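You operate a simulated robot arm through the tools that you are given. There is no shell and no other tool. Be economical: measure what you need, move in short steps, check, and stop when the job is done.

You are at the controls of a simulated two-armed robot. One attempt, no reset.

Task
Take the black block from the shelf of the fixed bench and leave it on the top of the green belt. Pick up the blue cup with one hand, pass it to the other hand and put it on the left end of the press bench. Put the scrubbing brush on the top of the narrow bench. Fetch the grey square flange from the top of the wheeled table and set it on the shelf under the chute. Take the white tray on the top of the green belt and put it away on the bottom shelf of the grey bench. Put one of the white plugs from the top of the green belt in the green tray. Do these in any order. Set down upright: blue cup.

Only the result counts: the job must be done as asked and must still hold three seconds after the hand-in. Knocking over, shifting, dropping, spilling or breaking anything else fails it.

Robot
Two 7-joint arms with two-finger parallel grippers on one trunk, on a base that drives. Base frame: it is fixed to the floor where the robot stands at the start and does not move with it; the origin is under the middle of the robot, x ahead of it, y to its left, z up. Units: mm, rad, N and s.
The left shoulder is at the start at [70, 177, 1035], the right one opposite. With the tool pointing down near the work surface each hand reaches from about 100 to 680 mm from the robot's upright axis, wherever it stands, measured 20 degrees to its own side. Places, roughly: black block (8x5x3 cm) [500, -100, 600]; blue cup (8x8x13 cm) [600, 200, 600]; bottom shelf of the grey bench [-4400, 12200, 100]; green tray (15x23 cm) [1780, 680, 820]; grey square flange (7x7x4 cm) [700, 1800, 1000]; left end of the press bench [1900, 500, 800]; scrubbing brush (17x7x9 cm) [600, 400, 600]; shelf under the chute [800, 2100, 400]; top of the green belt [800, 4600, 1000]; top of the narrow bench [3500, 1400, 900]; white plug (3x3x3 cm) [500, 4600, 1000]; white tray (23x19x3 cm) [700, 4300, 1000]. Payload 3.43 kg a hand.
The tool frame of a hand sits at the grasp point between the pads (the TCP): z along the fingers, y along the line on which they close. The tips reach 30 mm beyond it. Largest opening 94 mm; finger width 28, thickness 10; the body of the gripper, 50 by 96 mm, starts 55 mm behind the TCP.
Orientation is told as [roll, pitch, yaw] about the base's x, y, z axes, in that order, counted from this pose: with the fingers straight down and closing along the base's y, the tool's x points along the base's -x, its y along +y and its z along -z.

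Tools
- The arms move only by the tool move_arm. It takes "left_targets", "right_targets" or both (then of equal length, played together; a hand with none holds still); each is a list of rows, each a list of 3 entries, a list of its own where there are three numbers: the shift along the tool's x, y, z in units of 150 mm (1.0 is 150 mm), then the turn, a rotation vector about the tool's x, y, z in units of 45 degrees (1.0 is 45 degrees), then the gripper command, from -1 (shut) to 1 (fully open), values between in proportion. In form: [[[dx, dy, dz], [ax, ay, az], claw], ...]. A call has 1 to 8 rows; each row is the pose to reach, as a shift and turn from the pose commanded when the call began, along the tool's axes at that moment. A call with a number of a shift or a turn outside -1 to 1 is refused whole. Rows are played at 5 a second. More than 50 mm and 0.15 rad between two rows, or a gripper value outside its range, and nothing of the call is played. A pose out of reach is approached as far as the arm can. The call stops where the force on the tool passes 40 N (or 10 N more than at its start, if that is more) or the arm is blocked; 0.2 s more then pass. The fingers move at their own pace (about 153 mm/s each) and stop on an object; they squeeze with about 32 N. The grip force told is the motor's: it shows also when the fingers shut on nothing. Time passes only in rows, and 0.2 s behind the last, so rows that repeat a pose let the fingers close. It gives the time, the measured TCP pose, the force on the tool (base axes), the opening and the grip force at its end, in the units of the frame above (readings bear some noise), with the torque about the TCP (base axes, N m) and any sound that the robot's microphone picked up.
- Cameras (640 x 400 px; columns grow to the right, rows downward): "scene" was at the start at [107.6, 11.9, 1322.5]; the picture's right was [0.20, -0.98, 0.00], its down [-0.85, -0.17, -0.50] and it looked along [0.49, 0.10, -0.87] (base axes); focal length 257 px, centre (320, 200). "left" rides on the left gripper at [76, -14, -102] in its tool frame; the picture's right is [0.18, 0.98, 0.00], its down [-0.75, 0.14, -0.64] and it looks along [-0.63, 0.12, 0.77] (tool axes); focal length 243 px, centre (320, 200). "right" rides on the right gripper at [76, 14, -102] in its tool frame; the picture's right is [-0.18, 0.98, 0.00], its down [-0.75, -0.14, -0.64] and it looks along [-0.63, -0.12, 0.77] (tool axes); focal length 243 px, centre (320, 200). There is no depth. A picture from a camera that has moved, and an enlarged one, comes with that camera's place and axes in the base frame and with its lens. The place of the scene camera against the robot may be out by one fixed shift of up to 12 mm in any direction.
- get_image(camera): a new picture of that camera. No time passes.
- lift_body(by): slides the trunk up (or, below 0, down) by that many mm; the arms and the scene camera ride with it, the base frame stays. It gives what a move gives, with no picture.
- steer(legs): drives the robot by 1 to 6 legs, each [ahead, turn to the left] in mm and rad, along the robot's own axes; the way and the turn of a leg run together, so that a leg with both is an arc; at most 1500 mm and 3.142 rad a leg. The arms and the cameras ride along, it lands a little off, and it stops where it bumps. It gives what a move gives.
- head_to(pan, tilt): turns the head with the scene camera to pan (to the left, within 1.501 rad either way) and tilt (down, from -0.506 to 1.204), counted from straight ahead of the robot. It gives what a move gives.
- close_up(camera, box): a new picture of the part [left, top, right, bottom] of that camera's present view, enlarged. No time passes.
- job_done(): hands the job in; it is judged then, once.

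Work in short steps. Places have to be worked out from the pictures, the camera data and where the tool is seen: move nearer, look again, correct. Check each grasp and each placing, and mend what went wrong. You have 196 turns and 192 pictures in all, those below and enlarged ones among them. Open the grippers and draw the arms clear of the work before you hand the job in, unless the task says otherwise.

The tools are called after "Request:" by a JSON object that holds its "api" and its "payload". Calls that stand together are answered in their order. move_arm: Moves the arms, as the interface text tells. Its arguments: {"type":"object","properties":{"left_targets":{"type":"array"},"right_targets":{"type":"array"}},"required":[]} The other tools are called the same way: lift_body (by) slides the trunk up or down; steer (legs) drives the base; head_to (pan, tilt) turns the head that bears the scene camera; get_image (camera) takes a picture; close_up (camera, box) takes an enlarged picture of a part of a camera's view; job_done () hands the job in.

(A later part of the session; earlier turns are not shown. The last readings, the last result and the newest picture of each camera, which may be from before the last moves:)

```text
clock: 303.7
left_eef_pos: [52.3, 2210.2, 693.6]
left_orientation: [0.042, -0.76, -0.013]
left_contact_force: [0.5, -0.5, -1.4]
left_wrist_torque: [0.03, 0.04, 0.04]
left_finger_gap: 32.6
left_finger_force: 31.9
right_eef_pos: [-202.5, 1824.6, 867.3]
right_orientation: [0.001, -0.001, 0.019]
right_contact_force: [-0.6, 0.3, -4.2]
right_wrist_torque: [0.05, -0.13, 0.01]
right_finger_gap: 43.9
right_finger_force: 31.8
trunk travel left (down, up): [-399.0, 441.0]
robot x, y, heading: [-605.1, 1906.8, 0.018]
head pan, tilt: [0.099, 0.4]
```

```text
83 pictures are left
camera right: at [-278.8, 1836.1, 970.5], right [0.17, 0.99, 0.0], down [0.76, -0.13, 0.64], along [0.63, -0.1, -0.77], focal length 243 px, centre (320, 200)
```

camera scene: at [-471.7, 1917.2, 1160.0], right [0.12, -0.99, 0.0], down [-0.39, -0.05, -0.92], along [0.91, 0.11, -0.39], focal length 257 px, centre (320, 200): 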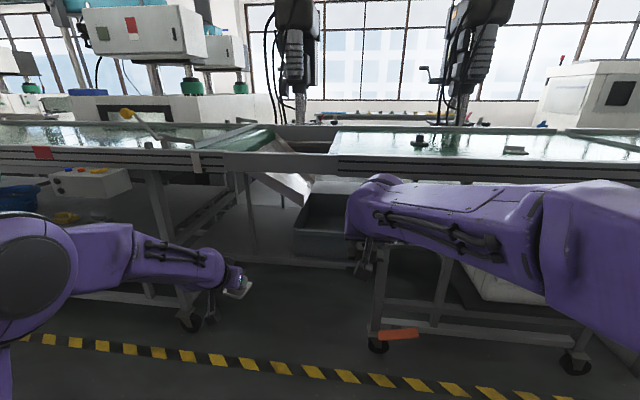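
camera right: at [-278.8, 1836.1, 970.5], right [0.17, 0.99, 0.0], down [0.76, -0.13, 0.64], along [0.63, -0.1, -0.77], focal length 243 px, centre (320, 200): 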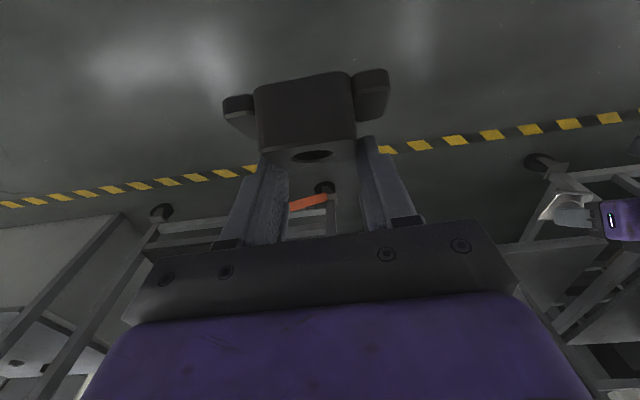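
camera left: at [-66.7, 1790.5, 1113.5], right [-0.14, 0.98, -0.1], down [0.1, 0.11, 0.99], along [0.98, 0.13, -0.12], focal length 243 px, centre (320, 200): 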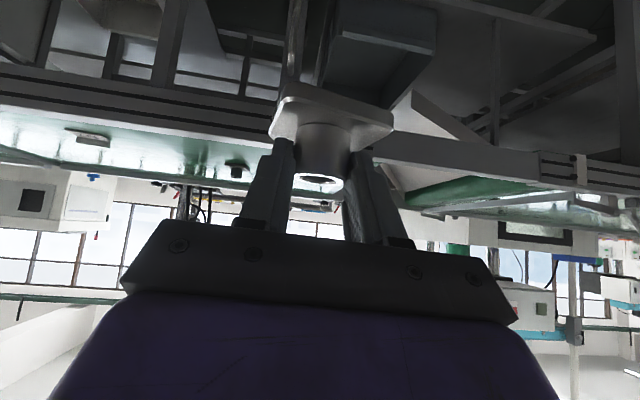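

The block is still held. I shift the left hand 37 mm left, lower 140 mm and drive 400 mm in.

Request:
{"api": "move_arm", "payload": {"left_targets": [[[0, 0.12, 0], [0, 0, 0], -1], [[0, 0.25, 0], [0, 0, 0], -1]]}}

Request:
{"api": "lift_body", "payload": {"by": -130}}

Request:
{"api": "steer", "payload": {"legs": [[380, -0.015]]}}

Request:
{"api": "get_image", "payload": {"camera": "left"}}

Request:
{"api": "get_image", "payload": {"camera": "scene"}}

```text
clock: 304.3
left_eef_pos: [49.9, 2247.6, 692.1]
left_orientation: [0.037, -0.759, -0.009]
left_contact_force: [0.3, 0.1, -0.7]
left_wrist_torque: [-0.03, 0.03, 0.0]
left_finger_gap: 32.7
left_finger_force: 31.8
right_eef_pos: [-202.1, 1826.4, 867.1]
right_orientation: [-0.002, 0.0, 0.019]
right_contact_force: [-0.2, 0.7, -4.3]
right_wrist_torque: [-0.01, -0.09, 0.02]
right_finger_gap: 43.4
right_finger_force: 33.1
trunk travel left (down, up): [-399.0, 441.0]
robot x, y, heading: [-608.2, 1907.5, 0.018]
head pan, tilt: [0.099, 0.4]
```

```text
clock: 305.9
left_eef_pos: [49.1, 2247.7, 563.6]
left_orientation: [0.038, -0.761, -0.011]
left_contact_force: [0.3, 0.6, -1.1]
left_wrist_torque: [0.02, 0.03, -0.06]
left_finger_gap: 32.8
left_finger_force: 32.2
right_eef_pos: [-202.2, 1826.7, 738.6]
right_orientation: [0.001, 0.001, 0.019]
right_contact_force: [0.1, 0.5, -2.8]
right_wrist_torque: [-0.03, -0.1, 0.0]
right_finger_gap: 43.7
right_finger_force: 32.7
trunk travel left (down, up): [-269.0, 571.0]
robot x, y, heading: [-610.8, 1904.8, 0.018]
head pan, tilt: [0.099, 0.4]
```

```text
clock: 308.3
left_eef_pos: [438.9, 2241.5, 562.7]
left_orientation: [0.039, -0.761, -0.026]
left_contact_force: [-1.3, -0.3, -0.9]
left_wrist_torque: [-0.01, 0.01, -0.02]
left_finger_gap: 32.8
left_finger_force: 31.9
right_eef_pos: [178.9, 1823.3, 737.9]
right_orientation: [-0.001, 0.001, 0.005]
right_contact_force: [0.2, 1.3, -4.2]
right_wrist_torque: [0.0, -0.09, 0.0]
right_finger_gap: 43.7
right_finger_force: 32.1
trunk travel left (down, up): [-269.0, 571.0]
robot x, y, heading: [-224.0, 1910.5, 0.004]
head pan, tilt: [0.099, 0.4]
```

```text
82 pictures are left
camera left: at [311.5, 2227.2, 584.3], right [-0.13, 0.99, -0.1], down [0.1, 0.11, 0.99], along [0.99, 0.12, -0.12], focal length 243 px, centre (320, 200)
```

left: 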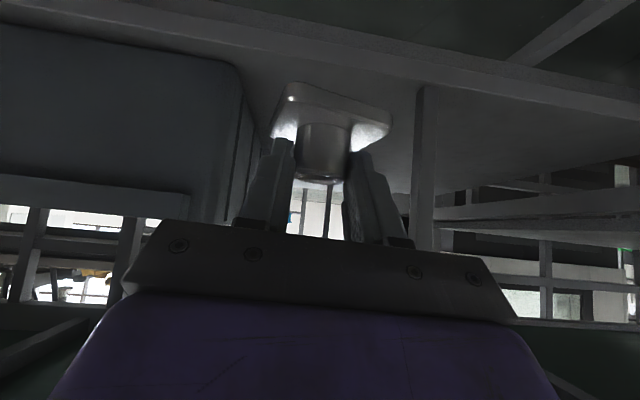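

```text
81 pictures are left
camera scene: at [-89.4, 1919.0, 1029.9], right [0.1, -0.99, 0.0], down [-0.39, -0.04, -0.92], along [0.92, 0.09, -0.39], focal length 257 px, centre (320, 200)
```

scene: 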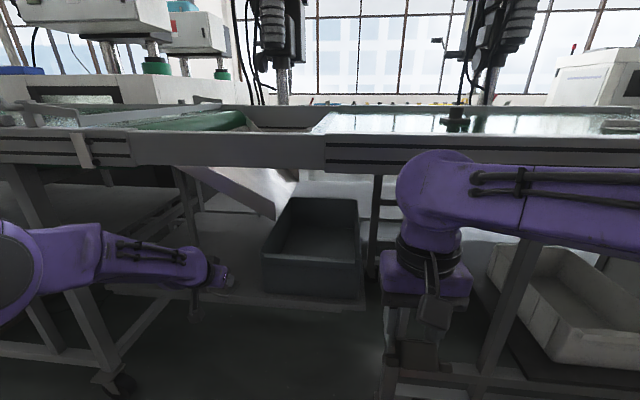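

The gap between bin (y 2162) and post (y 2353) is confirmed. I shift 13 mm left and drive 170 mm in.

Request:
{"api": "move_arm", "payload": {"left_targets": [[[0, 0.09, 0], [0, 0, 0], -1], [[0, 0.09, 0], [0, 0, 0], -1]]}}

Request:
{"api": "steer", "payload": {"legs": [[170, 0]]}}

Request:
{"api": "lift_body", "payload": {"by": -60}}

Request:
{"api": "get_image", "payload": {"camera": "left"}}

Request:
{"api": "get_image", "payload": {"camera": "scene"}}

```text
clock: 308.9
left_eef_pos: [437.2, 2255.2, 564.6]
left_orientation: [0.037, -0.759, -0.027]
left_contact_force: [-0.3, 0.0, -1.5]
left_wrist_torque: [-0.01, 0.02, -0.02]
left_finger_gap: 32.9
left_finger_force: 32.3
right_eef_pos: [179.0, 1824.0, 737.4]
right_orientation: [0.001, -0.001, 0.005]
right_contact_force: [0.3, -0.1, -4.7]
right_wrist_torque: [0.01, -0.09, 0.01]
right_finger_gap: 43.4
right_finger_force: 32.2
trunk travel left (down, up): [-269.0, 571.0]
robot x, y, heading: [-225.0, 1908.6, -0.001]
head pan, tilt: [0.099, 0.4]
```

```text
clock: 310.4
left_eef_pos: [608.8, 2255.5, 562.6]
left_orientation: [0.041, -0.759, -0.028]
left_contact_force: [0.1, 0.4, -1.4]
left_wrist_torque: [-0.01, 0.02, -0.03]
left_finger_gap: 33.0
left_finger_force: 32.1
right_eef_pos: [349.7, 1823.7, 737.7]
right_orientation: [-0.001, 0.002, 0.004]
right_contact_force: [0.3, -1.1, -3.6]
right_wrist_torque: [-0.01, -0.11, 0.0]
right_finger_gap: 43.8
right_finger_force: 32.0
trunk travel left (down, up): [-269.0, 571.0]
robot x, y, heading: [-57.6, 1911.0, 0.001]
head pan, tilt: [0.099, 0.4]
```

```text
clock: 311.4
left_eef_pos: [608.7, 2255.2, 503.7]
left_orientation: [0.038, -0.761, -0.029]
left_contact_force: [0.6, -0.7, -1.4]
left_wrist_torque: [-0.02, 0.02, -0.01]
left_finger_gap: 33.0
left_finger_force: 31.7
right_eef_pos: [349.8, 1824.3, 677.8]
right_orientation: [0.002, -0.001, 0.003]
right_contact_force: [-0.9, 0.4, -4.0]
right_wrist_torque: [-0.01, -0.12, 0.01]
right_finger_gap: 43.7
right_finger_force: 32.3
trunk travel left (down, up): [-209.0, 631.0]
robot x, y, heading: [-55.9, 1908.7, 0.001]
head pan, tilt: [0.099, 0.4]
```

```text
80 pictures are left
camera left: at [482.3, 2240.2, 525.0], right [-0.13, 0.99, -0.1], down [0.1, 0.11, 0.99], along [0.99, 0.12, -0.12], focal length 243 px, centre (320, 200)
```

left: 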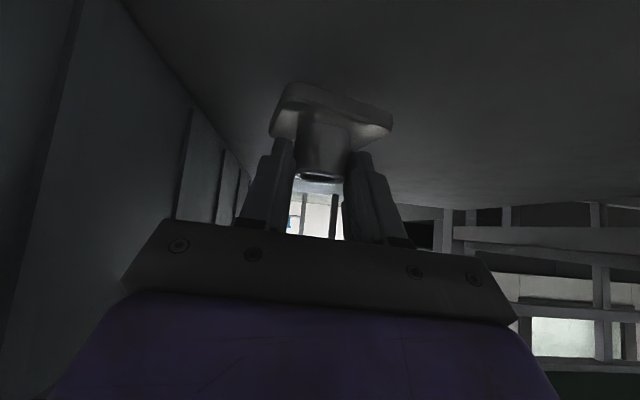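

```text
79 pictures are left
camera scene: at [81.1, 1919.2, 970.1], right [0.1, -0.99, 0.0], down [-0.39, -0.04, -0.92], along [0.92, 0.09, -0.39], focal length 257 px, centre (320, 200)
```

scene: 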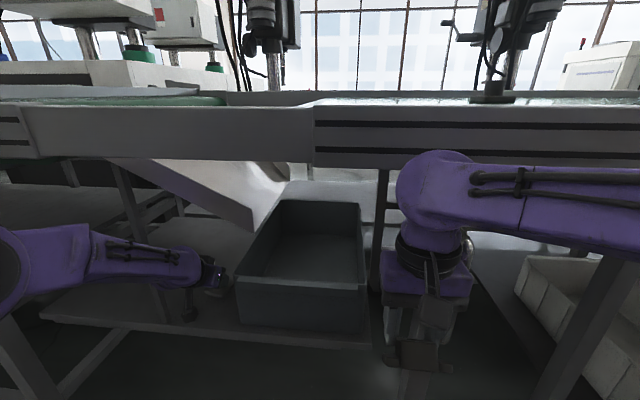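

In position above the shelf. I lower until contact.

Request:
{"api": "lift_body", "payload": {"by": -12}}

Request:
{"api": "lift_body", "payload": {"by": -8}}

Request:
{"api": "lift_body", "payload": {"by": -6}}

Request:
{"api": "lift_body", "payload": {"by": -6}}

Request:
{"api": "get_image", "payload": {"camera": "left"}}

```text
clock: 312.0
left_eef_pos: [608.8, 2254.2, 490.1]
left_orientation: [0.038, -0.758, -0.027]
left_contact_force: [-0.5, -0.8, -0.7]
left_wrist_torque: [0.01, 0.01, 0.01]
left_finger_gap: 32.8
left_finger_force: 32.2
right_eef_pos: [349.6, 1824.0, 666.2]
right_orientation: [0.001, -0.001, 0.004]
right_contact_force: [0.0, 0.0, -3.6]
right_wrist_torque: [0.04, -0.11, -0.01]
right_finger_gap: 43.4
right_finger_force: 32.0
trunk travel left (down, up): [-197.0, 643.0]
robot x, y, heading: [-54.0, 1912.2, 0.002]
head pan, tilt: [0.099, 0.4]
```

```text
clock: 312.6
left_eef_pos: [608.7, 2255.7, 486.0]
left_orientation: [0.04, -0.767, -0.028]
left_contact_force: [3.4, 1.6, 9.2]
left_wrist_torque: [-0.27, -0.19, 0.08]
left_finger_gap: 32.6
left_finger_force: 31.7
right_eef_pos: [349.1, 1823.4, 657.3]
right_orientation: [0.0, 0.001, 0.003]
right_contact_force: [-0.4, -0.5, -4.0]
right_wrist_torque: [0.03, -0.12, -0.04]
right_finger_gap: 43.3
right_finger_force: 32.0
trunk travel left (down, up): [-189.0, 651.0]
robot x, y, heading: [-51.2, 1909.6, 0.004]
head pan, tilt: [0.099, 0.4]
```

```text
clock: 313.1
left_eef_pos: [608.1, 2255.7, 483.4]
left_orientation: [0.042, -0.771, -0.028]
left_contact_force: [3.8, 8.4, 27.6]
left_wrist_torque: [-0.43, -0.68, 0.23]
left_finger_gap: 33.6
left_finger_force: 32.4
right_eef_pos: [348.7, 1823.4, 652.2]
right_orientation: [0.001, -0.004, 0.004]
right_contact_force: [0.1, 0.1, -3.6]
right_wrist_torque: [0.01, -0.16, 0.03]
right_finger_gap: 43.8
right_finger_force: 31.7
trunk travel left (down, up): [-183.0, 657.0]
robot x, y, heading: [-53.6, 1912.8, -0.0]
head pan, tilt: [0.099, 0.4]
```

```text
clock: 313.6
left_eef_pos: [611.8, 2255.0, 482.9]
left_orientation: [0.04, -0.779, -0.025]
left_contact_force: [3.2, 0.3, 15.9]
left_wrist_torque: [-0.4, 0.12, 0.05]
left_finger_gap: 32.7
left_finger_force: 31.9
right_eef_pos: [348.1, 1823.1, 647.2]
right_orientation: [0.0, 0.0, 0.004]
right_contact_force: [0.0, -0.4, -4.4]
right_wrist_torque: [0.03, -0.1, 0.01]
right_finger_gap: 43.6
right_finger_force: 31.9
trunk travel left (down, up): [-178.0, 662.0]
robot x, y, heading: [-52.5, 1909.6, 0.002]
head pan, tilt: [0.099, 0.4]
stopped: the force on the tool passed its limit at 42 N (the readings are from after the stop); the commanded pose is now the measured one
```

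```text
78 pictures are left
camera left: at [484.5, 2240.2, 500.6], right [-0.13, 0.99, -0.1], down [0.08, 0.11, 0.99], along [0.99, 0.12, -0.1], focal length 243 px, centre (320, 200)
```

left: 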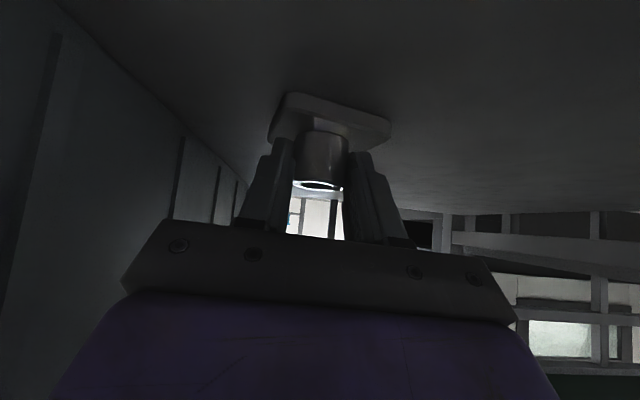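

The flange is down. I open, raise slightly, and view.

Request:
{"api": "move_arm", "payload": {"left_targets": [[[0, 0, 0], [0, 0, 0], -0.2], [[0, 0, 0], [0, 0, 0], 0.4], [[0, 0, 0], [0, 0, 0], 0.4]]}}

Request:
{"api": "lift_body", "payload": {"by": 45}}

Request:
{"api": "get_image", "payload": {"camera": "left"}}

```text
clock: 314.4
left_eef_pos: [608.8, 2255.6, 481.5]
left_orientation: [0.04, -0.776, -0.026]
left_contact_force: [4.0, 7.8, 26.5]
left_wrist_torque: [-0.63, -0.43, 0.3]
left_finger_gap: 61.2
left_finger_force: 0.1
right_eef_pos: [348.1, 1822.9, 648.4]
right_orientation: [0.001, -0.004, 0.003]
right_contact_force: [0.5, -0.3, -3.9]
right_wrist_torque: [-0.01, -0.14, 0.01]
right_finger_gap: 43.6
right_finger_force: 31.7
trunk travel left (down, up): [-178.0, 662.0]
robot x, y, heading: [-55.2, 1913.2, 0.003]
head pan, tilt: [0.099, 0.4]
```

```text
clock: 315.2
left_eef_pos: [609.6, 2255.7, 521.0]
left_orientation: [0.039, -0.766, -0.026]
left_contact_force: [-0.7, -0.9, 0.2]
left_wrist_torque: [0.03, 0.02, -0.03]
left_finger_gap: 65.9
left_finger_force: 0.0
right_eef_pos: [350.5, 1824.1, 691.8]
right_orientation: [-0.001, 0.002, 0.004]
right_contact_force: [0.1, 0.0, -4.1]
right_wrist_torque: [-0.01, -0.13, -0.01]
right_finger_gap: 43.4
right_finger_force: 31.8
trunk travel left (down, up): [-223.0, 617.0]
robot x, y, heading: [-49.7, 1910.5, 0.008]
head pan, tilt: [0.099, 0.4]
```

```text
77 pictures are left
camera left: at [483.6, 2240.8, 541.4], right [-0.13, 0.99, -0.1], down [0.1, 0.11, 0.99], along [0.99, 0.12, -0.11], focal length 243 px, centre (320, 200)
```

left: 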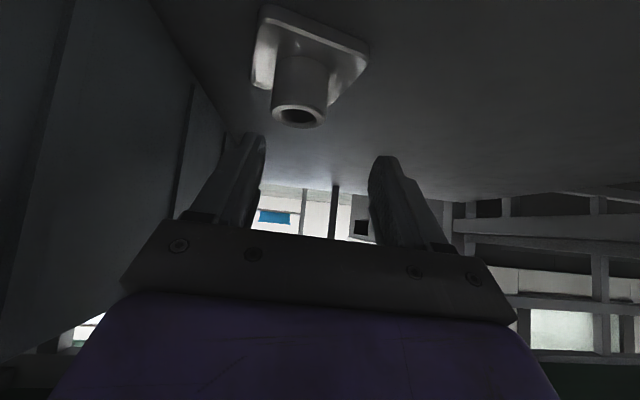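

The flange stands on the shelf. I back out, raise and drive along the aisle to the green belt.

Request:
{"api": "steer", "payload": {"legs": [[-560, 0]]}}

Request:
{"api": "lift_body", "payload": {"by": 400}}

Request:
{"api": "steer", "payload": {"legs": [[0, 1.565], [1400, 0], [1100, 0], [0, -1.571]]}}

Request:
{"api": "get_image", "payload": {"camera": "scene"}}

```text
clock: 318.5
left_eef_pos: [50.8, 2256.6, 523.1]
left_orientation: [0.038, -0.767, -0.024]
left_contact_force: [-0.8, 0.2, -0.3]
left_wrist_torque: [0.0, 0.0, -0.04]
left_finger_gap: 65.9
left_finger_force: 0.0
right_eef_pos: [-208.7, 1824.0, 692.2]
right_orientation: [-0.001, -0.001, 0.009]
right_contact_force: [-0.8, 0.2, -3.5]
right_wrist_torque: [0.0, -0.12, 0.01]
right_finger_gap: 43.7
right_finger_force: 31.6
trunk travel left (down, up): [-223.0, 617.0]
robot x, y, heading: [-614.5, 1906.7, 0.003]
head pan, tilt: [0.099, 0.4]
```

```text
clock: 322.3
left_eef_pos: [50.1, 2255.1, 920.5]
left_orientation: [0.038, -0.767, -0.02]
left_contact_force: [-1.4, 0.2, 0.1]
left_wrist_torque: [-0.01, -0.01, -0.01]
left_finger_gap: 65.9
left_finger_force: 0.0
right_eef_pos: [-208.2, 1823.2, 1091.1]
right_orientation: [0.0, 0.0, 0.01]
right_contact_force: [0.4, 0.1, -3.7]
right_wrist_torque: [0.0, -0.13, -0.01]
right_finger_gap: 43.5
right_finger_force: 32.0
trunk travel left (down, up): [-623.0, 217.0]
robot x, y, heading: [-612.5, 1911.0, 0.009]
head pan, tilt: [0.099, 0.4]
```

```text
clock: 342.2
left_eef_pos: [49.5, 4763.7, 920.8]
left_orientation: [0.037, -0.768, -0.027]
left_contact_force: [-0.8, 0.2, -0.3]
left_wrist_torque: [-0.01, 0.02, 0.02]
left_finger_gap: 65.8
left_finger_force: 0.1
right_eef_pos: [-209.9, 4332.0, 1092.4]
right_orientation: [0.0, -0.001, 0.004]
right_contact_force: [-0.7, 1.1, -3.8]
right_wrist_torque: [0.01, -0.13, 0.01]
right_finger_gap: 43.4
right_finger_force: 31.7
trunk travel left (down, up): [-623.0, 217.0]
robot x, y, heading: [-612.5, 4416.4, 0.005]
head pan, tilt: [0.099, 0.4]
```

```text
76 pictures are left
camera scene: at [-479.4, 4426.4, 1384.4], right [0.1, -0.99, 0.0], down [-0.39, -0.04, -0.92], along [0.92, 0.09, -0.39], focal length 257 px, centre (320, 200)
```

scene: 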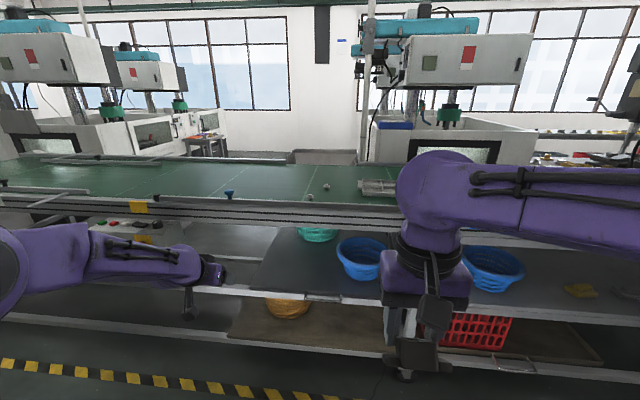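

Request:
{"api": "close_up", "payload": {"camera": "scene", "box": [200, 140, 440, 240]}}

Request:
{"api": "get_image", "payload": {"camera": "right"}}

```text
2.67 times, centred on (320, 190) of scene
camera zoom: at [-479.4, 4426.4, 1384.4], right [0.1, -0.99, 0.0], down [-0.39, -0.04, -0.92], along [0.92, 0.09, -0.39], focal length 686 px, centre (320, 227)
```

zoom: 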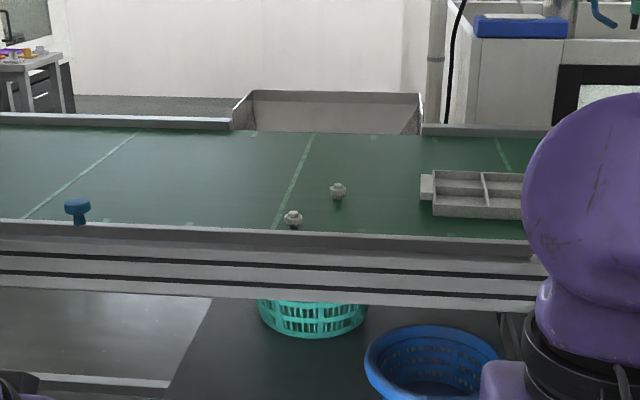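

```text
74 pictures are left
camera right: at [-286.5, 4345.1, 1194.7], right [0.18, 0.98, 0.0], down [0.75, -0.14, 0.64], along [0.63, -0.12, -0.77], focal length 243 px, centre (320, 200)
```

right: 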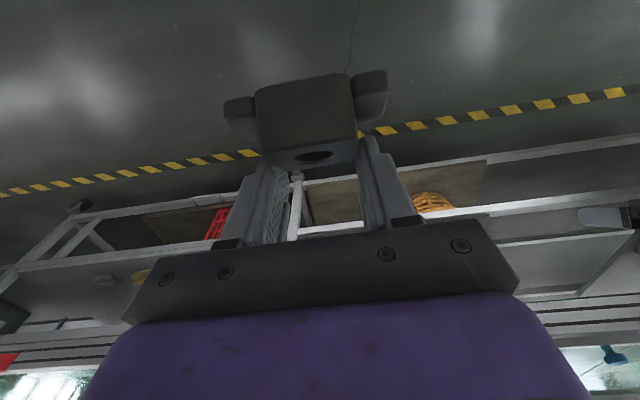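

Two plugs (about (527,4570) and (671,4507)) and the tray (about (680,4255)) are on the belt. I move to y≈4690 to set the block on a clear part of the belt and re-pitch the right hand.

Request:
{"api": "steer", "payload": {"legs": [[0, 1.566], [310, 0], [0, -1.571]]}}

Request:
{"api": "move_arm", "payload": {"right_targets": [[[-0.3, 0.1, 0], [0, 0, 0], -1], [[-0.6, 0.2, 0], [0, 0, 0], -1], [[-0.9, 0.3, 0], [0, 0, 0], -1]]}}

Request:
{"api": "move_arm", "payload": {"right_targets": [[[-0.1, 0, 0], [0, -0.17, 0], -1], [[-0.2, 0, 0], [0, -0.34, 0], -1], [[-0.3, 0, 0], [0, -0.5, 0], -1], [[-0.4, 0, 0], [0, -0.67, 0], -1], [[-0.5, 0, 0], [0, -0.84, 0], -1], [[-0.6, 0, 0], [0, -1, 0], -1]]}}

Request:
{"api": "get_image", "payload": {"camera": "right"}}

Request:
{"api": "get_image", "payload": {"camera": "scene"}}

```text
clock: 351.9
left_eef_pos: [55.1, 5069.3, 921.7]
left_orientation: [0.038, -0.768, -0.033]
left_contact_force: [-0.4, 0.5, 0.2]
left_wrist_torque: [0.0, 0.01, -0.01]
left_finger_gap: 65.8
left_finger_force: 0.0
right_eef_pos: [-207.8, 4638.8, 1092.1]
right_orientation: [-0.002, 0.0, -0.004]
right_contact_force: [0.6, 0.4, -3.6]
right_wrist_torque: [-0.03, -0.15, 0.02]
right_finger_gap: 43.7
right_finger_force: 32.3
trunk travel left (down, up): [-623.0, 217.0]
robot x, y, heading: [-610.2, 4725.1, -0.006]
head pan, tilt: [0.099, 0.4]
```

```text
clock: 352.7
left_eef_pos: [58.1, 5068.3, 920.3]
left_orientation: [0.037, -0.766, -0.031]
left_contact_force: [0.7, -0.5, 0.0]
left_wrist_torque: [0.01, 0.03, 0.03]
left_finger_gap: 65.7
left_finger_force: 0.1
right_eef_pos: [-70.1, 4682.5, 1089.4]
right_orientation: [0.0, 0.002, -0.004]
right_contact_force: [1.0, 0.3, -3.7]
right_wrist_torque: [-0.01, -0.09, -0.02]
right_finger_gap: 43.7
right_finger_force: 31.6
trunk travel left (down, up): [-623.0, 217.0]
robot x, y, heading: [-612.7, 4727.2, -0.003]
head pan, tilt: [0.099, 0.4]
```

```text
clock: 354.1
left_eef_pos: [55.9, 5067.8, 922.1]
left_orientation: [0.038, -0.767, -0.032]
left_contact_force: [-0.2, 0.0, -0.7]
left_wrist_torque: [0.0, -0.02, -0.02]
left_finger_gap: 65.6
left_finger_force: 0.1
right_eef_pos: [17.4, 4681.5, 1091.5]
right_orientation: [-0.003, -0.787, 0.001]
right_contact_force: [0.0, -0.5, -3.6]
right_wrist_torque: [0.04, 0.01, 0.0]
right_finger_gap: 43.7
right_finger_force: 31.7
trunk travel left (down, up): [-623.0, 217.0]
robot x, y, heading: [-614.6, 4726.5, -0.01]
head pan, tilt: [0.099, 0.4]
```

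```text
73 pictures are left
camera right: at [-108.5, 4696.2, 1110.5], right [0.13, 0.98, 0.13], down [0.08, -0.14, 0.99], along [0.99, -0.12, -0.09], focal length 243 px, centre (320, 200)
```

right: 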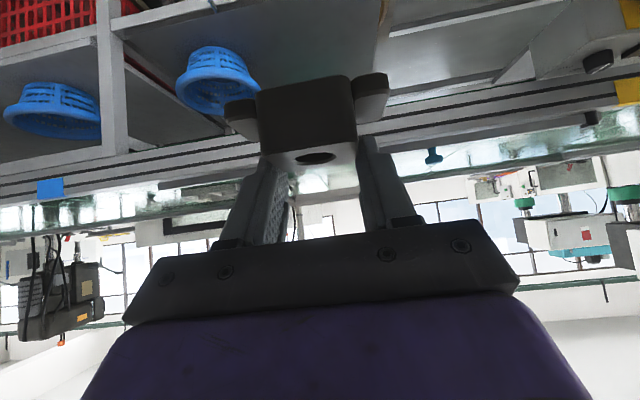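

```text
72 pictures are left
camera scene: at [-475.3, 4735.7, 1384.4], right [0.1, -1.0, 0.0], down [-0.39, -0.04, -0.92], along [0.92, 0.09, -0.39], focal length 257 px, centre (320, 200)
```

scene: 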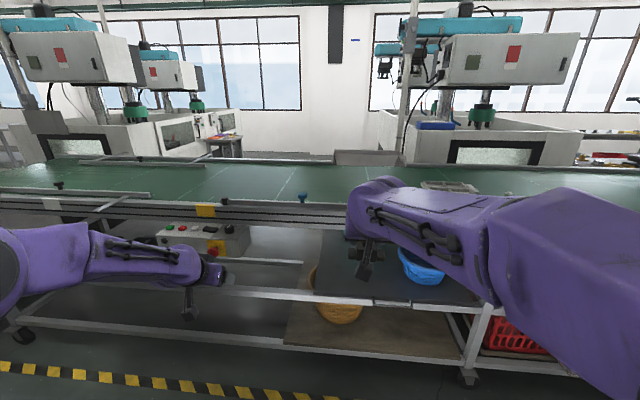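

The block is level. I raise 200 mm, drive 540 mm in over the belt, and look.

Request:
{"api": "lift_body", "payload": {"by": 200}}

Request:
{"api": "steer", "payload": {"legs": [[550, 0.01]]}}

Request:
{"api": "get_image", "payload": {"camera": "scene"}}

Request:
{"api": "get_image", "payload": {"camera": "right"}}

```text
clock: 356.2
left_eef_pos: [55.6, 5068.4, 1121.6]
left_orientation: [0.037, -0.767, -0.032]
left_contact_force: [-0.5, -0.1, -0.2]
left_wrist_torque: [0.01, 0.01, 0.02]
left_finger_gap: 65.8
left_finger_force: 0.0
right_eef_pos: [17.5, 4682.7, 1290.7]
right_orientation: [-0.002, -0.783, -0.002]
right_contact_force: [0.3, 0.4, -4.3]
right_wrist_torque: [0.01, -0.03, 0.0]
right_finger_gap: 43.7
right_finger_force: 32.0
trunk travel left (down, up): [-823.0, 17.0]
robot x, y, heading: [-611.1, 4732.6, -0.007]
head pan, tilt: [0.099, 0.4]
```

```text
clock: 359.4
left_eef_pos: [606.4, 5076.1, 1122.9]
left_orientation: [0.037, -0.769, -0.022]
left_contact_force: [0.2, -0.1, 0.5]
left_wrist_torque: [-0.06, -0.01, -0.01]
left_finger_gap: 65.7
left_finger_force: 0.1
right_eef_pos: [571.5, 4688.4, 1292.3]
right_orientation: [-0.002, -0.786, 0.011]
right_contact_force: [-0.7, 0.9, -4.4]
right_wrist_torque: [-0.02, -0.03, -0.02]
right_finger_gap: 43.7
right_finger_force: 32.2
trunk travel left (down, up): [-823.0, 17.0]
robot x, y, heading: [-57.7, 4724.7, 0.004]
head pan, tilt: [0.099, 0.4]
```

```text
71 pictures are left
camera scene: at [77.8, 4737.4, 1584.5], right [0.11, -0.99, 0.0], down [-0.39, -0.04, -0.92], along [0.92, 0.1, -0.39], focal length 257 px, centre (320, 200)
```

scene: 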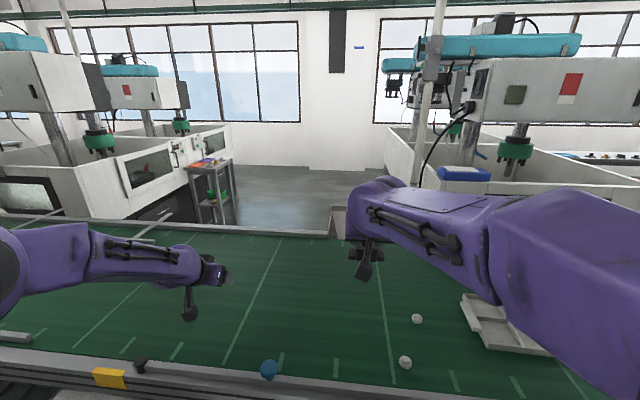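

```text
70 pictures are left
camera right: at [445.1, 4702.2, 1311.2], right [0.12, 0.98, 0.13], down [0.08, -0.14, 0.99], along [0.99, -0.11, -0.1], focal length 243 px, centre (320, 200)
```

right: 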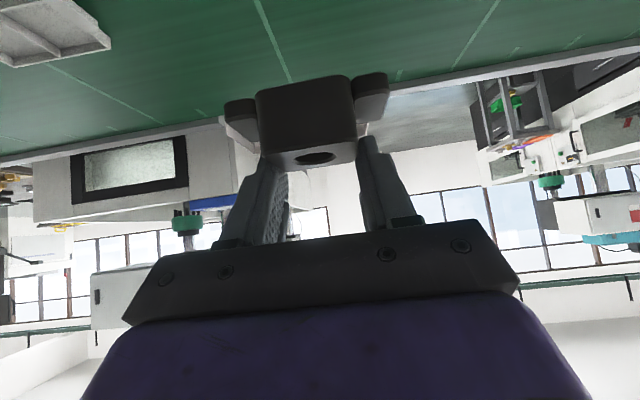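

The right hand must come down about 290 mm, so I first raise the left hand by 270 mm to keep it clear of the belt.

Request:
{"api": "move_arm", "payload": {"left_targets": [[[-0.21, 0, -0.22], [0, 0, 0], 0.4], [[-0.42, 0, -0.44], [0, 0, 0], 0.4], [[-0.64, 0, -0.67], [0, 0, 0], 0.4]]}}

Request:
{"api": "move_arm", "payload": {"left_targets": [[[-0.21, 0, -0.22], [0, 0, 0], 0.4], [[-0.42, 0, -0.44], [0, 0, 0], 0.4], [[-0.64, 0, -0.67], [0, 0, 0], 0.4]]}}

Request:
{"api": "lift_body", "payload": {"by": -240}}

Request:
{"api": "get_image", "payload": {"camera": "scene"}}

Request:
{"api": "get_image", "payload": {"camera": "right"}}

```text
clock: 360.2
left_eef_pos: [605.1, 5070.3, 1259.8]
left_orientation: [0.04, -0.766, -0.022]
left_contact_force: [-0.7, 0.4, 0.1]
left_wrist_torque: [0.02, -0.03, -0.02]
left_finger_gap: 65.8
left_finger_force: 0.2
right_eef_pos: [572.6, 4688.8, 1291.7]
right_orientation: [-0.001, -0.784, 0.009]
right_contact_force: [0.3, -0.5, -4.2]
right_wrist_torque: [0.03, -0.05, 0.04]
right_finger_gap: 43.5
right_finger_force: 32.0
trunk travel left (down, up): [-823.0, 17.0]
robot x, y, heading: [-53.8, 4729.6, 0.005]
head pan, tilt: [0.099, 0.4]
```

```text
clock: 361.0
left_eef_pos: [604.8, 5067.6, 1400.0]
left_orientation: [0.038, -0.767, -0.022]
left_contact_force: [0.3, 0.1, 0.0]
left_wrist_torque: [0.0, -0.01, -0.01]
left_finger_gap: 66.0
left_finger_force: 0.0
right_eef_pos: [572.7, 4689.4, 1290.7]
right_orientation: [-0.001, -0.783, 0.009]
right_contact_force: [0.1, -0.3, -3.4]
right_wrist_torque: [0.01, -0.05, -0.02]
right_finger_gap: 43.6
right_finger_force: 32.3
trunk travel left (down, up): [-823.0, 17.0]
robot x, y, heading: [-58.9, 4730.8, 0.008]
head pan, tilt: [0.099, 0.4]
```

```text
clock: 363.5
left_eef_pos: [604.8, 5067.1, 1161.1]
left_orientation: [0.038, -0.768, -0.021]
left_contact_force: [-0.8, 0.0, -0.2]
left_wrist_torque: [0.02, -0.02, 0.0]
left_finger_gap: 65.9
left_finger_force: 0.1
right_eef_pos: [572.2, 4688.7, 1051.8]
right_orientation: [-0.003, -0.783, 0.009]
right_contact_force: [-0.1, 0.9, -3.9]
right_wrist_torque: [-0.01, -0.01, 0.0]
right_finger_gap: 43.8
right_finger_force: 31.5
trunk travel left (down, up): [-583.0, 257.0]
robot x, y, heading: [-54.8, 4726.7, 0.007]
head pan, tilt: [0.099, 0.4]
```

```text
69 pictures are left
camera scene: at [78.9, 4737.4, 1344.4], right [0.11, -0.99, 0.0], down [-0.39, -0.04, -0.92], along [0.92, 0.1, -0.39], focal length 257 px, centre (320, 200)
```

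scene: 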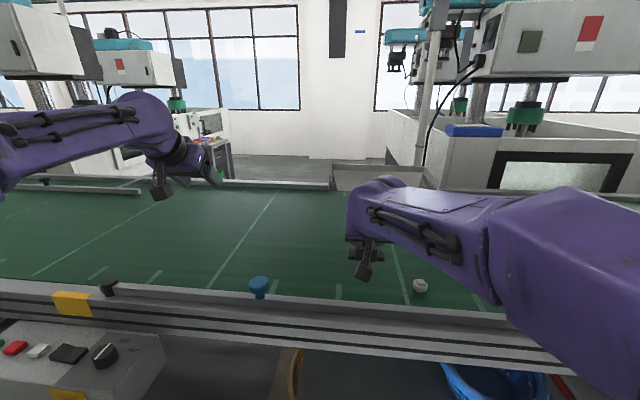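

```text
68 pictures are left
camera right: at [446.0, 4702.2, 1070.7], right [0.12, 0.98, 0.13], down [0.08, -0.14, 0.99], along [0.99, -0.11, -0.1], focal length 243 px, centre (320, 200)
```

right: 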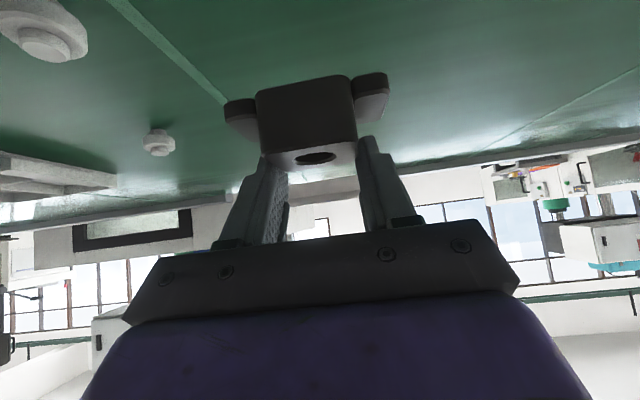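

Clear around. The hand camera would be over the front rail, so I advance 80 mm first, then lower.

Request:
{"api": "steer", "payload": {"legs": [[80, 0]]}}

Request:
{"api": "lift_body", "payload": {"by": -35}}

Request:
{"api": "lift_body", "payload": {"by": -8}}

Request:
{"api": "get_image", "payload": {"camera": "right"}}

```text
clock: 364.6
left_eef_pos: [683.8, 5068.8, 1160.5]
left_orientation: [0.039, -0.77, -0.021]
left_contact_force: [0.4, -0.4, 0.2]
left_wrist_torque: [0.02, -0.04, 0.0]
left_finger_gap: 65.8
left_finger_force: 0.0
right_eef_pos: [651.0, 4689.8, 1052.0]
right_orientation: [-0.001, -0.784, 0.008]
right_contact_force: [0.0, 0.1, -5.3]
right_wrist_torque: [-0.02, -0.01, 0.0]
right_finger_gap: 43.7
right_finger_force: 32.3
trunk travel left (down, up): [-583.0, 257.0]
robot x, y, heading: [22.7, 4730.3, 0.01]
head pan, tilt: [0.099, 0.4]
```

```text
clock: 365.4
left_eef_pos: [683.4, 5068.5, 1123.9]
left_orientation: [0.039, -0.769, -0.021]
left_contact_force: [0.3, -0.6, 0.4]
left_wrist_torque: [-0.01, 0.02, 0.0]
left_finger_gap: 65.7
left_finger_force: 0.0
right_eef_pos: [650.6, 4691.6, 1017.3]
right_orientation: [-0.002, -0.786, 0.01]
right_contact_force: [-1.1, -0.1, -4.6]
right_wrist_torque: [0.01, -0.05, 0.02]
right_finger_gap: 43.5
right_finger_force: 32.6
trunk travel left (down, up): [-548.0, 292.0]
robot x, y, heading: [24.1, 4729.9, 0.008]
head pan, tilt: [0.099, 0.4]
```

```text
clock: 366.0
left_eef_pos: [683.3, 5068.5, 1117.0]
left_orientation: [0.038, -0.767, -0.021]
left_contact_force: [-0.3, -0.5, 0.3]
left_wrist_torque: [0.02, 0.02, 0.0]
left_finger_gap: 65.6
left_finger_force: 0.1
right_eef_pos: [652.0, 4689.7, 1008.1]
right_orientation: [0.001, -0.784, 0.008]
right_contact_force: [-0.2, -1.1, -4.8]
right_wrist_torque: [0.0, -0.02, -0.01]
right_finger_gap: 43.9
right_finger_force: 31.8
trunk travel left (down, up): [-540.0, 300.0]
robot x, y, heading: [21.9, 4728.6, 0.009]
head pan, tilt: [0.099, 0.4]
```

```text
67 pictures are left
camera right: at [525.5, 4702.9, 1027.7], right [0.12, 0.98, 0.13], down [0.08, -0.14, 0.99], along [0.99, -0.11, -0.1], focal length 243 px, centre (320, 200)
```

right: 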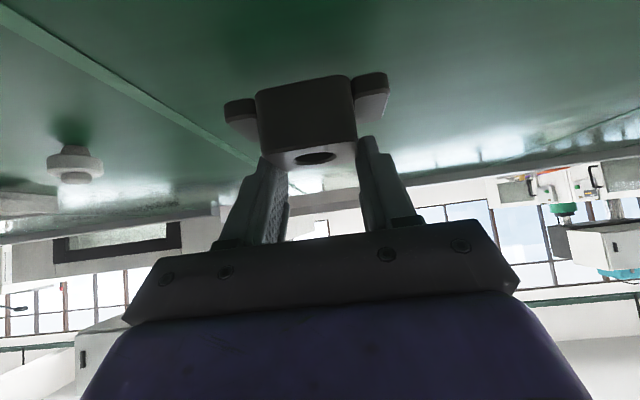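

Continuing downward in small steps.

Request:
{"api": "lift_body", "payload": {"by": -7}}

Request:
{"api": "lift_body", "payload": {"by": -6}}

Request:
{"api": "lift_body", "payload": {"by": -6}}

Request:
{"api": "lift_body", "payload": {"by": -5}}

```text
clock: 366.5
left_eef_pos: [683.1, 5068.3, 1110.1]
left_orientation: [0.038, -0.768, -0.02]
left_contact_force: [0.7, -0.7, -0.6]
left_wrist_torque: [0.03, 0.01, 0.02]
left_finger_gap: 65.7
left_finger_force: 0.1
right_eef_pos: [651.6, 4689.9, 1002.7]
right_orientation: [-0.003, -0.784, 0.009]
right_contact_force: [0.8, -0.5, -3.7]
right_wrist_torque: [-0.02, -0.04, 0.02]
right_finger_gap: 43.7
right_finger_force: 32.0
trunk travel left (down, up): [-533.0, 307.0]
robot x, y, heading: [23.8, 4730.1, 0.006]
head pan, tilt: [0.099, 0.4]
```

```text
clock: 367.1
left_eef_pos: [683.7, 5067.8, 1104.5]
left_orientation: [0.039, -0.767, -0.021]
left_contact_force: [0.6, 0.0, -0.7]
left_wrist_torque: [0.03, -0.01, 0.0]
left_finger_gap: 65.8
left_finger_force: 0.0
right_eef_pos: [651.9, 4690.1, 995.6]
right_orientation: [-0.002, -0.783, 0.008]
right_contact_force: [0.0, -0.8, -4.8]
right_wrist_torque: [0.0, -0.01, 0.0]
right_finger_gap: 43.5
right_finger_force: 31.8
trunk travel left (down, up): [-527.0, 313.0]
robot x, y, heading: [25.2, 4728.3, 0.008]
head pan, tilt: [0.099, 0.4]
```

```text
clock: 367.6
left_eef_pos: [681.8, 5068.9, 1101.1]
left_orientation: [0.039, -0.77, -0.021]
left_contact_force: [0.4, -0.2, -0.2]
left_wrist_torque: [0.04, 0.03, 0.0]
left_finger_gap: 65.8
left_finger_force: 0.1
right_eef_pos: [651.5, 4690.1, 993.4]
right_orientation: [0.001, -0.792, 0.006]
right_contact_force: [4.1, 0.0, 15.4]
right_wrist_torque: [-0.26, 0.26, 0.07]
right_finger_gap: 43.6
right_finger_force: 31.8
trunk travel left (down, up): [-521.0, 319.0]
robot x, y, heading: [22.0, 4731.1, 0.005]
head pan, tilt: [0.099, 0.4]
```

```text
clock: 368.1
left_eef_pos: [682.2, 5069.0, 1094.5]
left_orientation: [0.039, -0.771, -0.02]
left_contact_force: [0.5, 0.2, -0.1]
left_wrist_torque: [0.0, -0.03, 0.0]
left_finger_gap: 65.8
left_finger_force: 0.1
right_eef_pos: [649.8, 4689.5, 994.3]
right_orientation: [0.003, -0.803, 0.005]
right_contact_force: [-9.1, 1.6, 6.7]
right_wrist_torque: [-0.04, 0.63, -0.07]
right_finger_gap: 43.6
right_finger_force: 31.6
trunk travel left (down, up): [-517.0, 323.0]
robot x, y, heading: [22.0, 4727.3, 0.006]
head pan, tilt: [0.099, 0.4]
stopped: the force on the tool passed its limit at 43 N (the readings are from after the stop); the commanded pose is now the measured one
```

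Contact made. I open the right hand and rise.

Request:
{"api": "move_arm", "payload": {"right_targets": [[[0, 0, 0], [0, 0, 0], 0], [[0, 0, 0], [0, 0, 0], 0.7], [[0, 0, 0], [0, 0, 0], 0.7]]}}

Request:
{"api": "lift_body", "payload": {"by": 80}}

Request:
{"api": "get_image", "payload": {"camera": "right"}}

```text
clock: 368.9
left_eef_pos: [683.3, 5070.1, 1093.5]
left_orientation: [0.038, -0.768, -0.021]
left_contact_force: [-0.2, -0.2, -0.4]
left_wrist_torque: [-0.01, 0.04, -0.03]
left_finger_gap: 66.2
left_finger_force: 0.0
right_eef_pos: [655.0, 4689.5, 991.4]
right_orientation: [0.003, -0.798, 0.007]
right_contact_force: [-0.2, -0.2, -0.3]
right_wrist_torque: [0.01, 0.04, 0.03]
right_finger_gap: 79.9
right_finger_force: 0.2
trunk travel left (down, up): [-517.0, 323.0]
robot x, y, heading: [22.0, 4728.8, 0.006]
head pan, tilt: [0.099, 0.4]
```

```text
clock: 370.1
left_eef_pos: [683.9, 5069.1, 1174.4]
left_orientation: [0.039, -0.768, -0.023]
left_contact_force: [-0.1, 0.1, -0.4]
left_wrist_torque: [0.02, -0.02, 0.0]
left_finger_gap: 65.7
left_finger_force: 0.0
right_eef_pos: [653.6, 4690.2, 1071.0]
right_orientation: [0.004, -0.798, 0.006]
right_contact_force: [0.1, 0.7, 0.4]
right_wrist_torque: [0.0, 0.02, 0.01]
right_finger_gap: 79.9
right_finger_force: 0.1
trunk travel left (down, up): [-597.0, 243.0]
robot x, y, heading: [20.6, 4726.5, 0.004]
head pan, tilt: [0.099, 0.4]
```

```text
66 pictures are left
camera right: at [527.1, 4702.7, 1089.0], right [0.12, 0.98, 0.13], down [0.07, -0.14, 0.99], along [0.99, -0.11, -0.08], focal length 243 px, centre (320, 200)
```

right: 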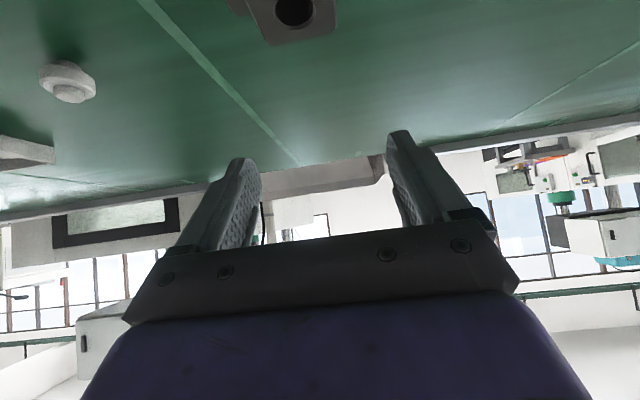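

The block is on the belt. I back off and shift to the tray.

Request:
{"api": "steer", "payload": {"legs": [[-450, 0], [0, -1.575], [380, 0], [0, 1.571], [250, 0]]}}

Request:
{"api": "head_to", "payload": {"pan": -0.05, "tilt": 0.5}}

Request:
{"api": "get_image", "payload": {"camera": "scene"}}

Request:
{"api": "get_image", "payload": {"camera": "right"}}

```text
clock: 383.8
left_eef_pos: [494.3, 4676.8, 1173.8]
left_orientation: [0.039, -0.77, -0.031]
left_contact_force: [0.4, -0.3, 0.1]
left_wrist_torque: [0.02, -0.02, -0.02]
left_finger_gap: 65.6
left_finger_force: 0.0
right_eef_pos: [460.2, 4297.4, 1071.7]
right_orientation: [0.004, -0.799, -0.005]
right_contact_force: [-0.5, 0.0, -0.9]
right_wrist_torque: [0.02, 0.0, 0.03]
right_finger_gap: 79.8
right_finger_force: 0.1
trunk travel left (down, up): [-597.0, 243.0]
robot x, y, heading: [-171.4, 4347.1, -0.003]
head pan, tilt: [0.099, 0.4]
```

```text
clock: 384.5
left_eef_pos: [494.4, 4677.4, 1173.2]
left_orientation: [0.039, -0.767, -0.031]
left_contact_force: [-0.8, -0.2, -0.2]
left_wrist_torque: [-0.04, -0.02, 0.0]
left_finger_gap: 65.7
left_finger_force: 0.0
right_eef_pos: [461.0, 4297.9, 1071.1]
right_orientation: [0.003, -0.801, -0.005]
right_contact_force: [-1.1, 0.5, 0.8]
right_wrist_torque: [-0.01, 0.01, 0.01]
right_finger_gap: 79.6
right_finger_force: 0.1
trunk travel left (down, up): [-597.0, 243.0]
robot x, y, heading: [-170.1, 4344.4, -0.001]
head pan, tilt: [-0.051, 0.499]
```

```text
65 pictures are left
camera scene: at [-35.3, 4337.7, 1348.8], right [-0.05, -1.0, 0.0], down [-0.48, 0.03, -0.88], along [0.88, -0.05, -0.48], focal length 257 px, centre (320, 200)
```

scene: 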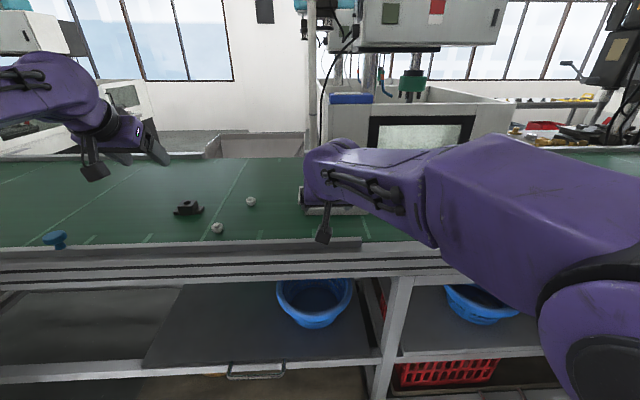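

```text
64 pictures are left
camera right: at [334.3, 4312.3, 1089.1], right [0.13, 0.98, 0.13], down [0.07, -0.14, 0.99], along [0.99, -0.12, -0.08], focal length 243 px, centre (320, 200)
```

right: 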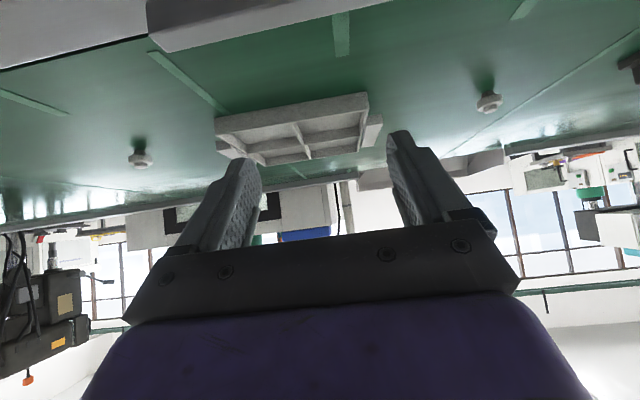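

I zoom in on the tray.

Request:
{"api": "close_up", "payload": {"camera": "right", "box": [200, 80, 400, 180]}}

```text
3.20 times, centred on (300, 130) of right
camera zoom: at [334.3, 4312.3, 1089.1], right [0.13, 0.98, 0.13], down [0.07, -0.14, 0.99], along [0.99, -0.12, -0.08], focal length 776 px, centre (384, 424)
```

zoom: 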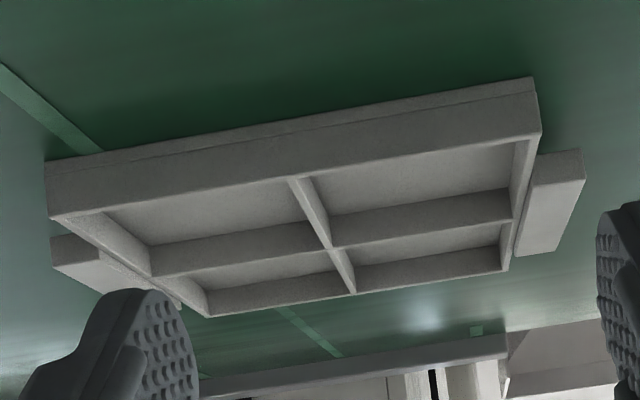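

The tray is a 2×2 tray centred at about (682,4258), with dividers crossing at its centre. I'll grip the front-back divider just before the cross with 45°-pitched fingers: shift right 38 mm, gap 45 mm, drive 175 mm.

Request:
{"api": "move_arm", "payload": {"right_targets": [[[0, -0.13, 0], [0, 0, 0], 0.3], [[0, -0.26, 0], [0, 0, 0], -0.05]]}}

Request:
{"api": "steer", "payload": {"legs": [[172, 0]]}}

Request:
{"api": "lift_body", "payload": {"by": -40}}

Request:
{"api": "get_image", "payload": {"camera": "right"}}

```text
clock: 385.1
left_eef_pos: [493.7, 4675.3, 1173.1]
left_orientation: [0.04, -0.77, -0.033]
left_contact_force: [0.3, -0.9, -0.7]
left_wrist_torque: [-0.01, 0.04, -0.02]
left_finger_gap: 65.8
left_finger_force: 0.1
right_eef_pos: [459.9, 4258.4, 1072.0]
right_orientation: [0.003, -0.799, -0.004]
right_contact_force: [0.6, 0.0, -0.7]
right_wrist_torque: [0.01, -0.01, 0.0]
right_finger_gap: 44.5
right_finger_force: 0.1
trunk travel left (down, up): [-597.0, 243.0]
robot x, y, heading: [-167.6, 4344.1, -0.004]
head pan, tilt: [-0.051, 0.499]
```

```text
clock: 386.6
left_eef_pos: [666.6, 4677.2, 1173.8]
left_orientation: [0.039, -0.769, -0.03]
left_contact_force: [0.3, -0.1, -0.1]
left_wrist_torque: [-0.01, -0.01, 0.03]
left_finger_gap: 65.6
left_finger_force: 0.0
right_eef_pos: [634.0, 4259.5, 1072.1]
right_orientation: [0.003, -0.799, -0.003]
right_contact_force: [0.1, 0.0, 0.4]
right_wrist_torque: [0.0, 0.01, -0.04]
right_finger_gap: 44.6
right_finger_force: 0.2
trunk travel left (down, up): [-597.0, 243.0]
robot x, y, heading: [7.4, 4340.4, -0.002]
head pan, tilt: [-0.051, 0.499]
```

```text
clock: 387.4
left_eef_pos: [667.3, 4677.5, 1134.5]
left_orientation: [0.039, -0.768, -0.03]
left_contact_force: [-0.4, -0.5, 0.7]
left_wrist_torque: [0.0, -0.02, -0.01]
left_finger_gap: 65.6
left_finger_force: 0.1
right_eef_pos: [633.6, 4257.8, 1032.4]
right_orientation: [0.004, -0.8, -0.003]
right_contact_force: [-0.4, -0.4, -0.7]
right_wrist_torque: [-0.02, -0.03, 0.0]
right_finger_gap: 44.7
right_finger_force: 0.1
trunk travel left (down, up): [-557.0, 283.0]
robot x, y, heading: [2.6, 4345.0, -0.001]
head pan, tilt: [-0.051, 0.499]
```

```text
62 pictures are left
camera right: at [507.3, 4272.9, 1049.6], right [0.13, 0.98, 0.13], down [0.06, -0.14, 0.99], along [0.99, -0.12, -0.08], focal length 243 px, centre (320, 200)
```

right: 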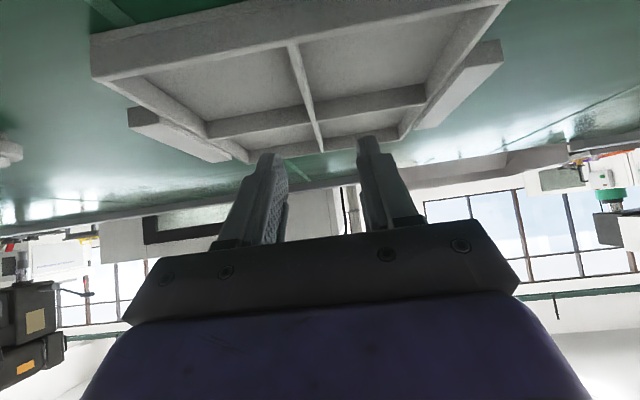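

I move back 13 mm so the tips stay clear of the cross divider, then lower 33 mm and look.

Request:
{"api": "move_arm", "payload": {"right_targets": [[[0.06, -0.01, -0.062], [0, 0, 0], -0.05]]}}

Request:
{"api": "lift_body", "payload": {"by": -30}}

Request:
{"api": "get_image", "payload": {"camera": "right"}}

Request:
{"api": "get_image", "payload": {"camera": "scene"}}

```text
clock: 387.8
left_eef_pos: [666.2, 4676.2, 1135.4]
left_orientation: [0.036, -0.77, -0.032]
left_contact_force: [-0.1, 0.2, -0.4]
left_wrist_torque: [0.0, 0.03, -0.02]
left_finger_gap: 66.1
left_finger_force: 0.0
right_eef_pos: [620.8, 4256.6, 1032.3]
right_orientation: [0.003, -0.8, -0.004]
right_contact_force: [-1.1, 0.1, -0.5]
right_wrist_torque: [0.02, 0.0, 0.01]
right_finger_gap: 44.8
right_finger_force: 0.0
trunk travel left (down, up): [-557.0, 283.0]
robot x, y, heading: [4.2, 4345.0, 0.0]
head pan, tilt: [-0.051, 0.499]
```

```text
clock: 388.6
left_eef_pos: [666.7, 4675.8, 1104.6]
left_orientation: [0.038, -0.769, -0.032]
left_contact_force: [0.5, -0.6, -0.1]
left_wrist_torque: [-0.02, -0.03, 0.02]
left_finger_gap: 65.7
left_finger_force: 0.1
right_eef_pos: [620.9, 4256.6, 1002.5]
right_orientation: [0.004, -0.799, -0.003]
right_contact_force: [-0.1, 0.3, 0.5]
right_wrist_torque: [-0.02, 0.06, 0.0]
right_finger_gap: 44.9
right_finger_force: 0.1
trunk travel left (down, up): [-527.0, 313.0]
robot x, y, heading: [3.5, 4343.0, -0.002]
head pan, tilt: [-0.051, 0.499]
```

```text
61 pictures are left
camera right: at [494.6, 4271.2, 1019.3], right [0.13, 0.98, 0.13], down [0.06, -0.14, 0.99], along [0.99, -0.12, -0.08], focal length 243 px, centre (320, 200)
```

right: 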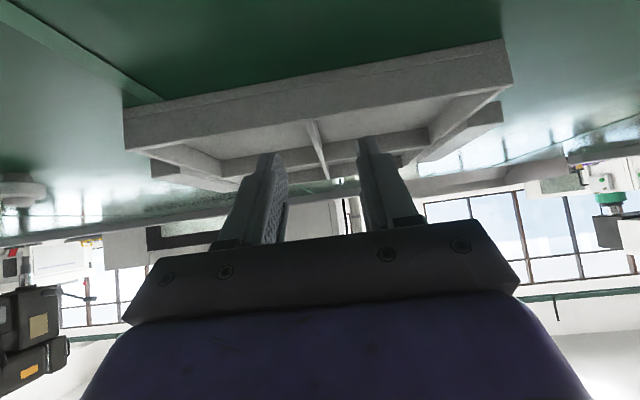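

```text
60 pictures are left
camera scene: at [137.6, 4337.1, 1278.8], right [-0.05, -1.0, 0.0], down [-0.48, 0.03, -0.88], along [0.88, -0.05, -0.48], focal length 257 px, centre (320, 200)
```

scene: 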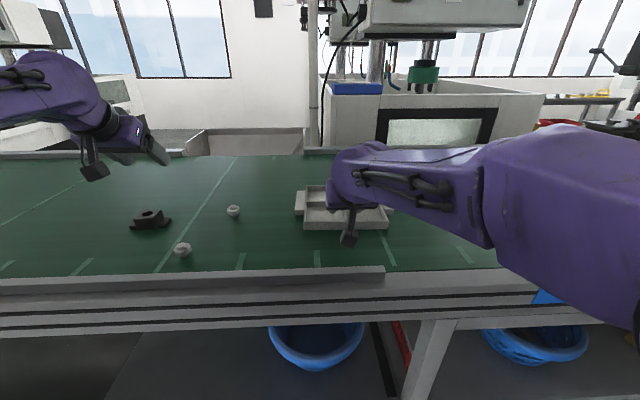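

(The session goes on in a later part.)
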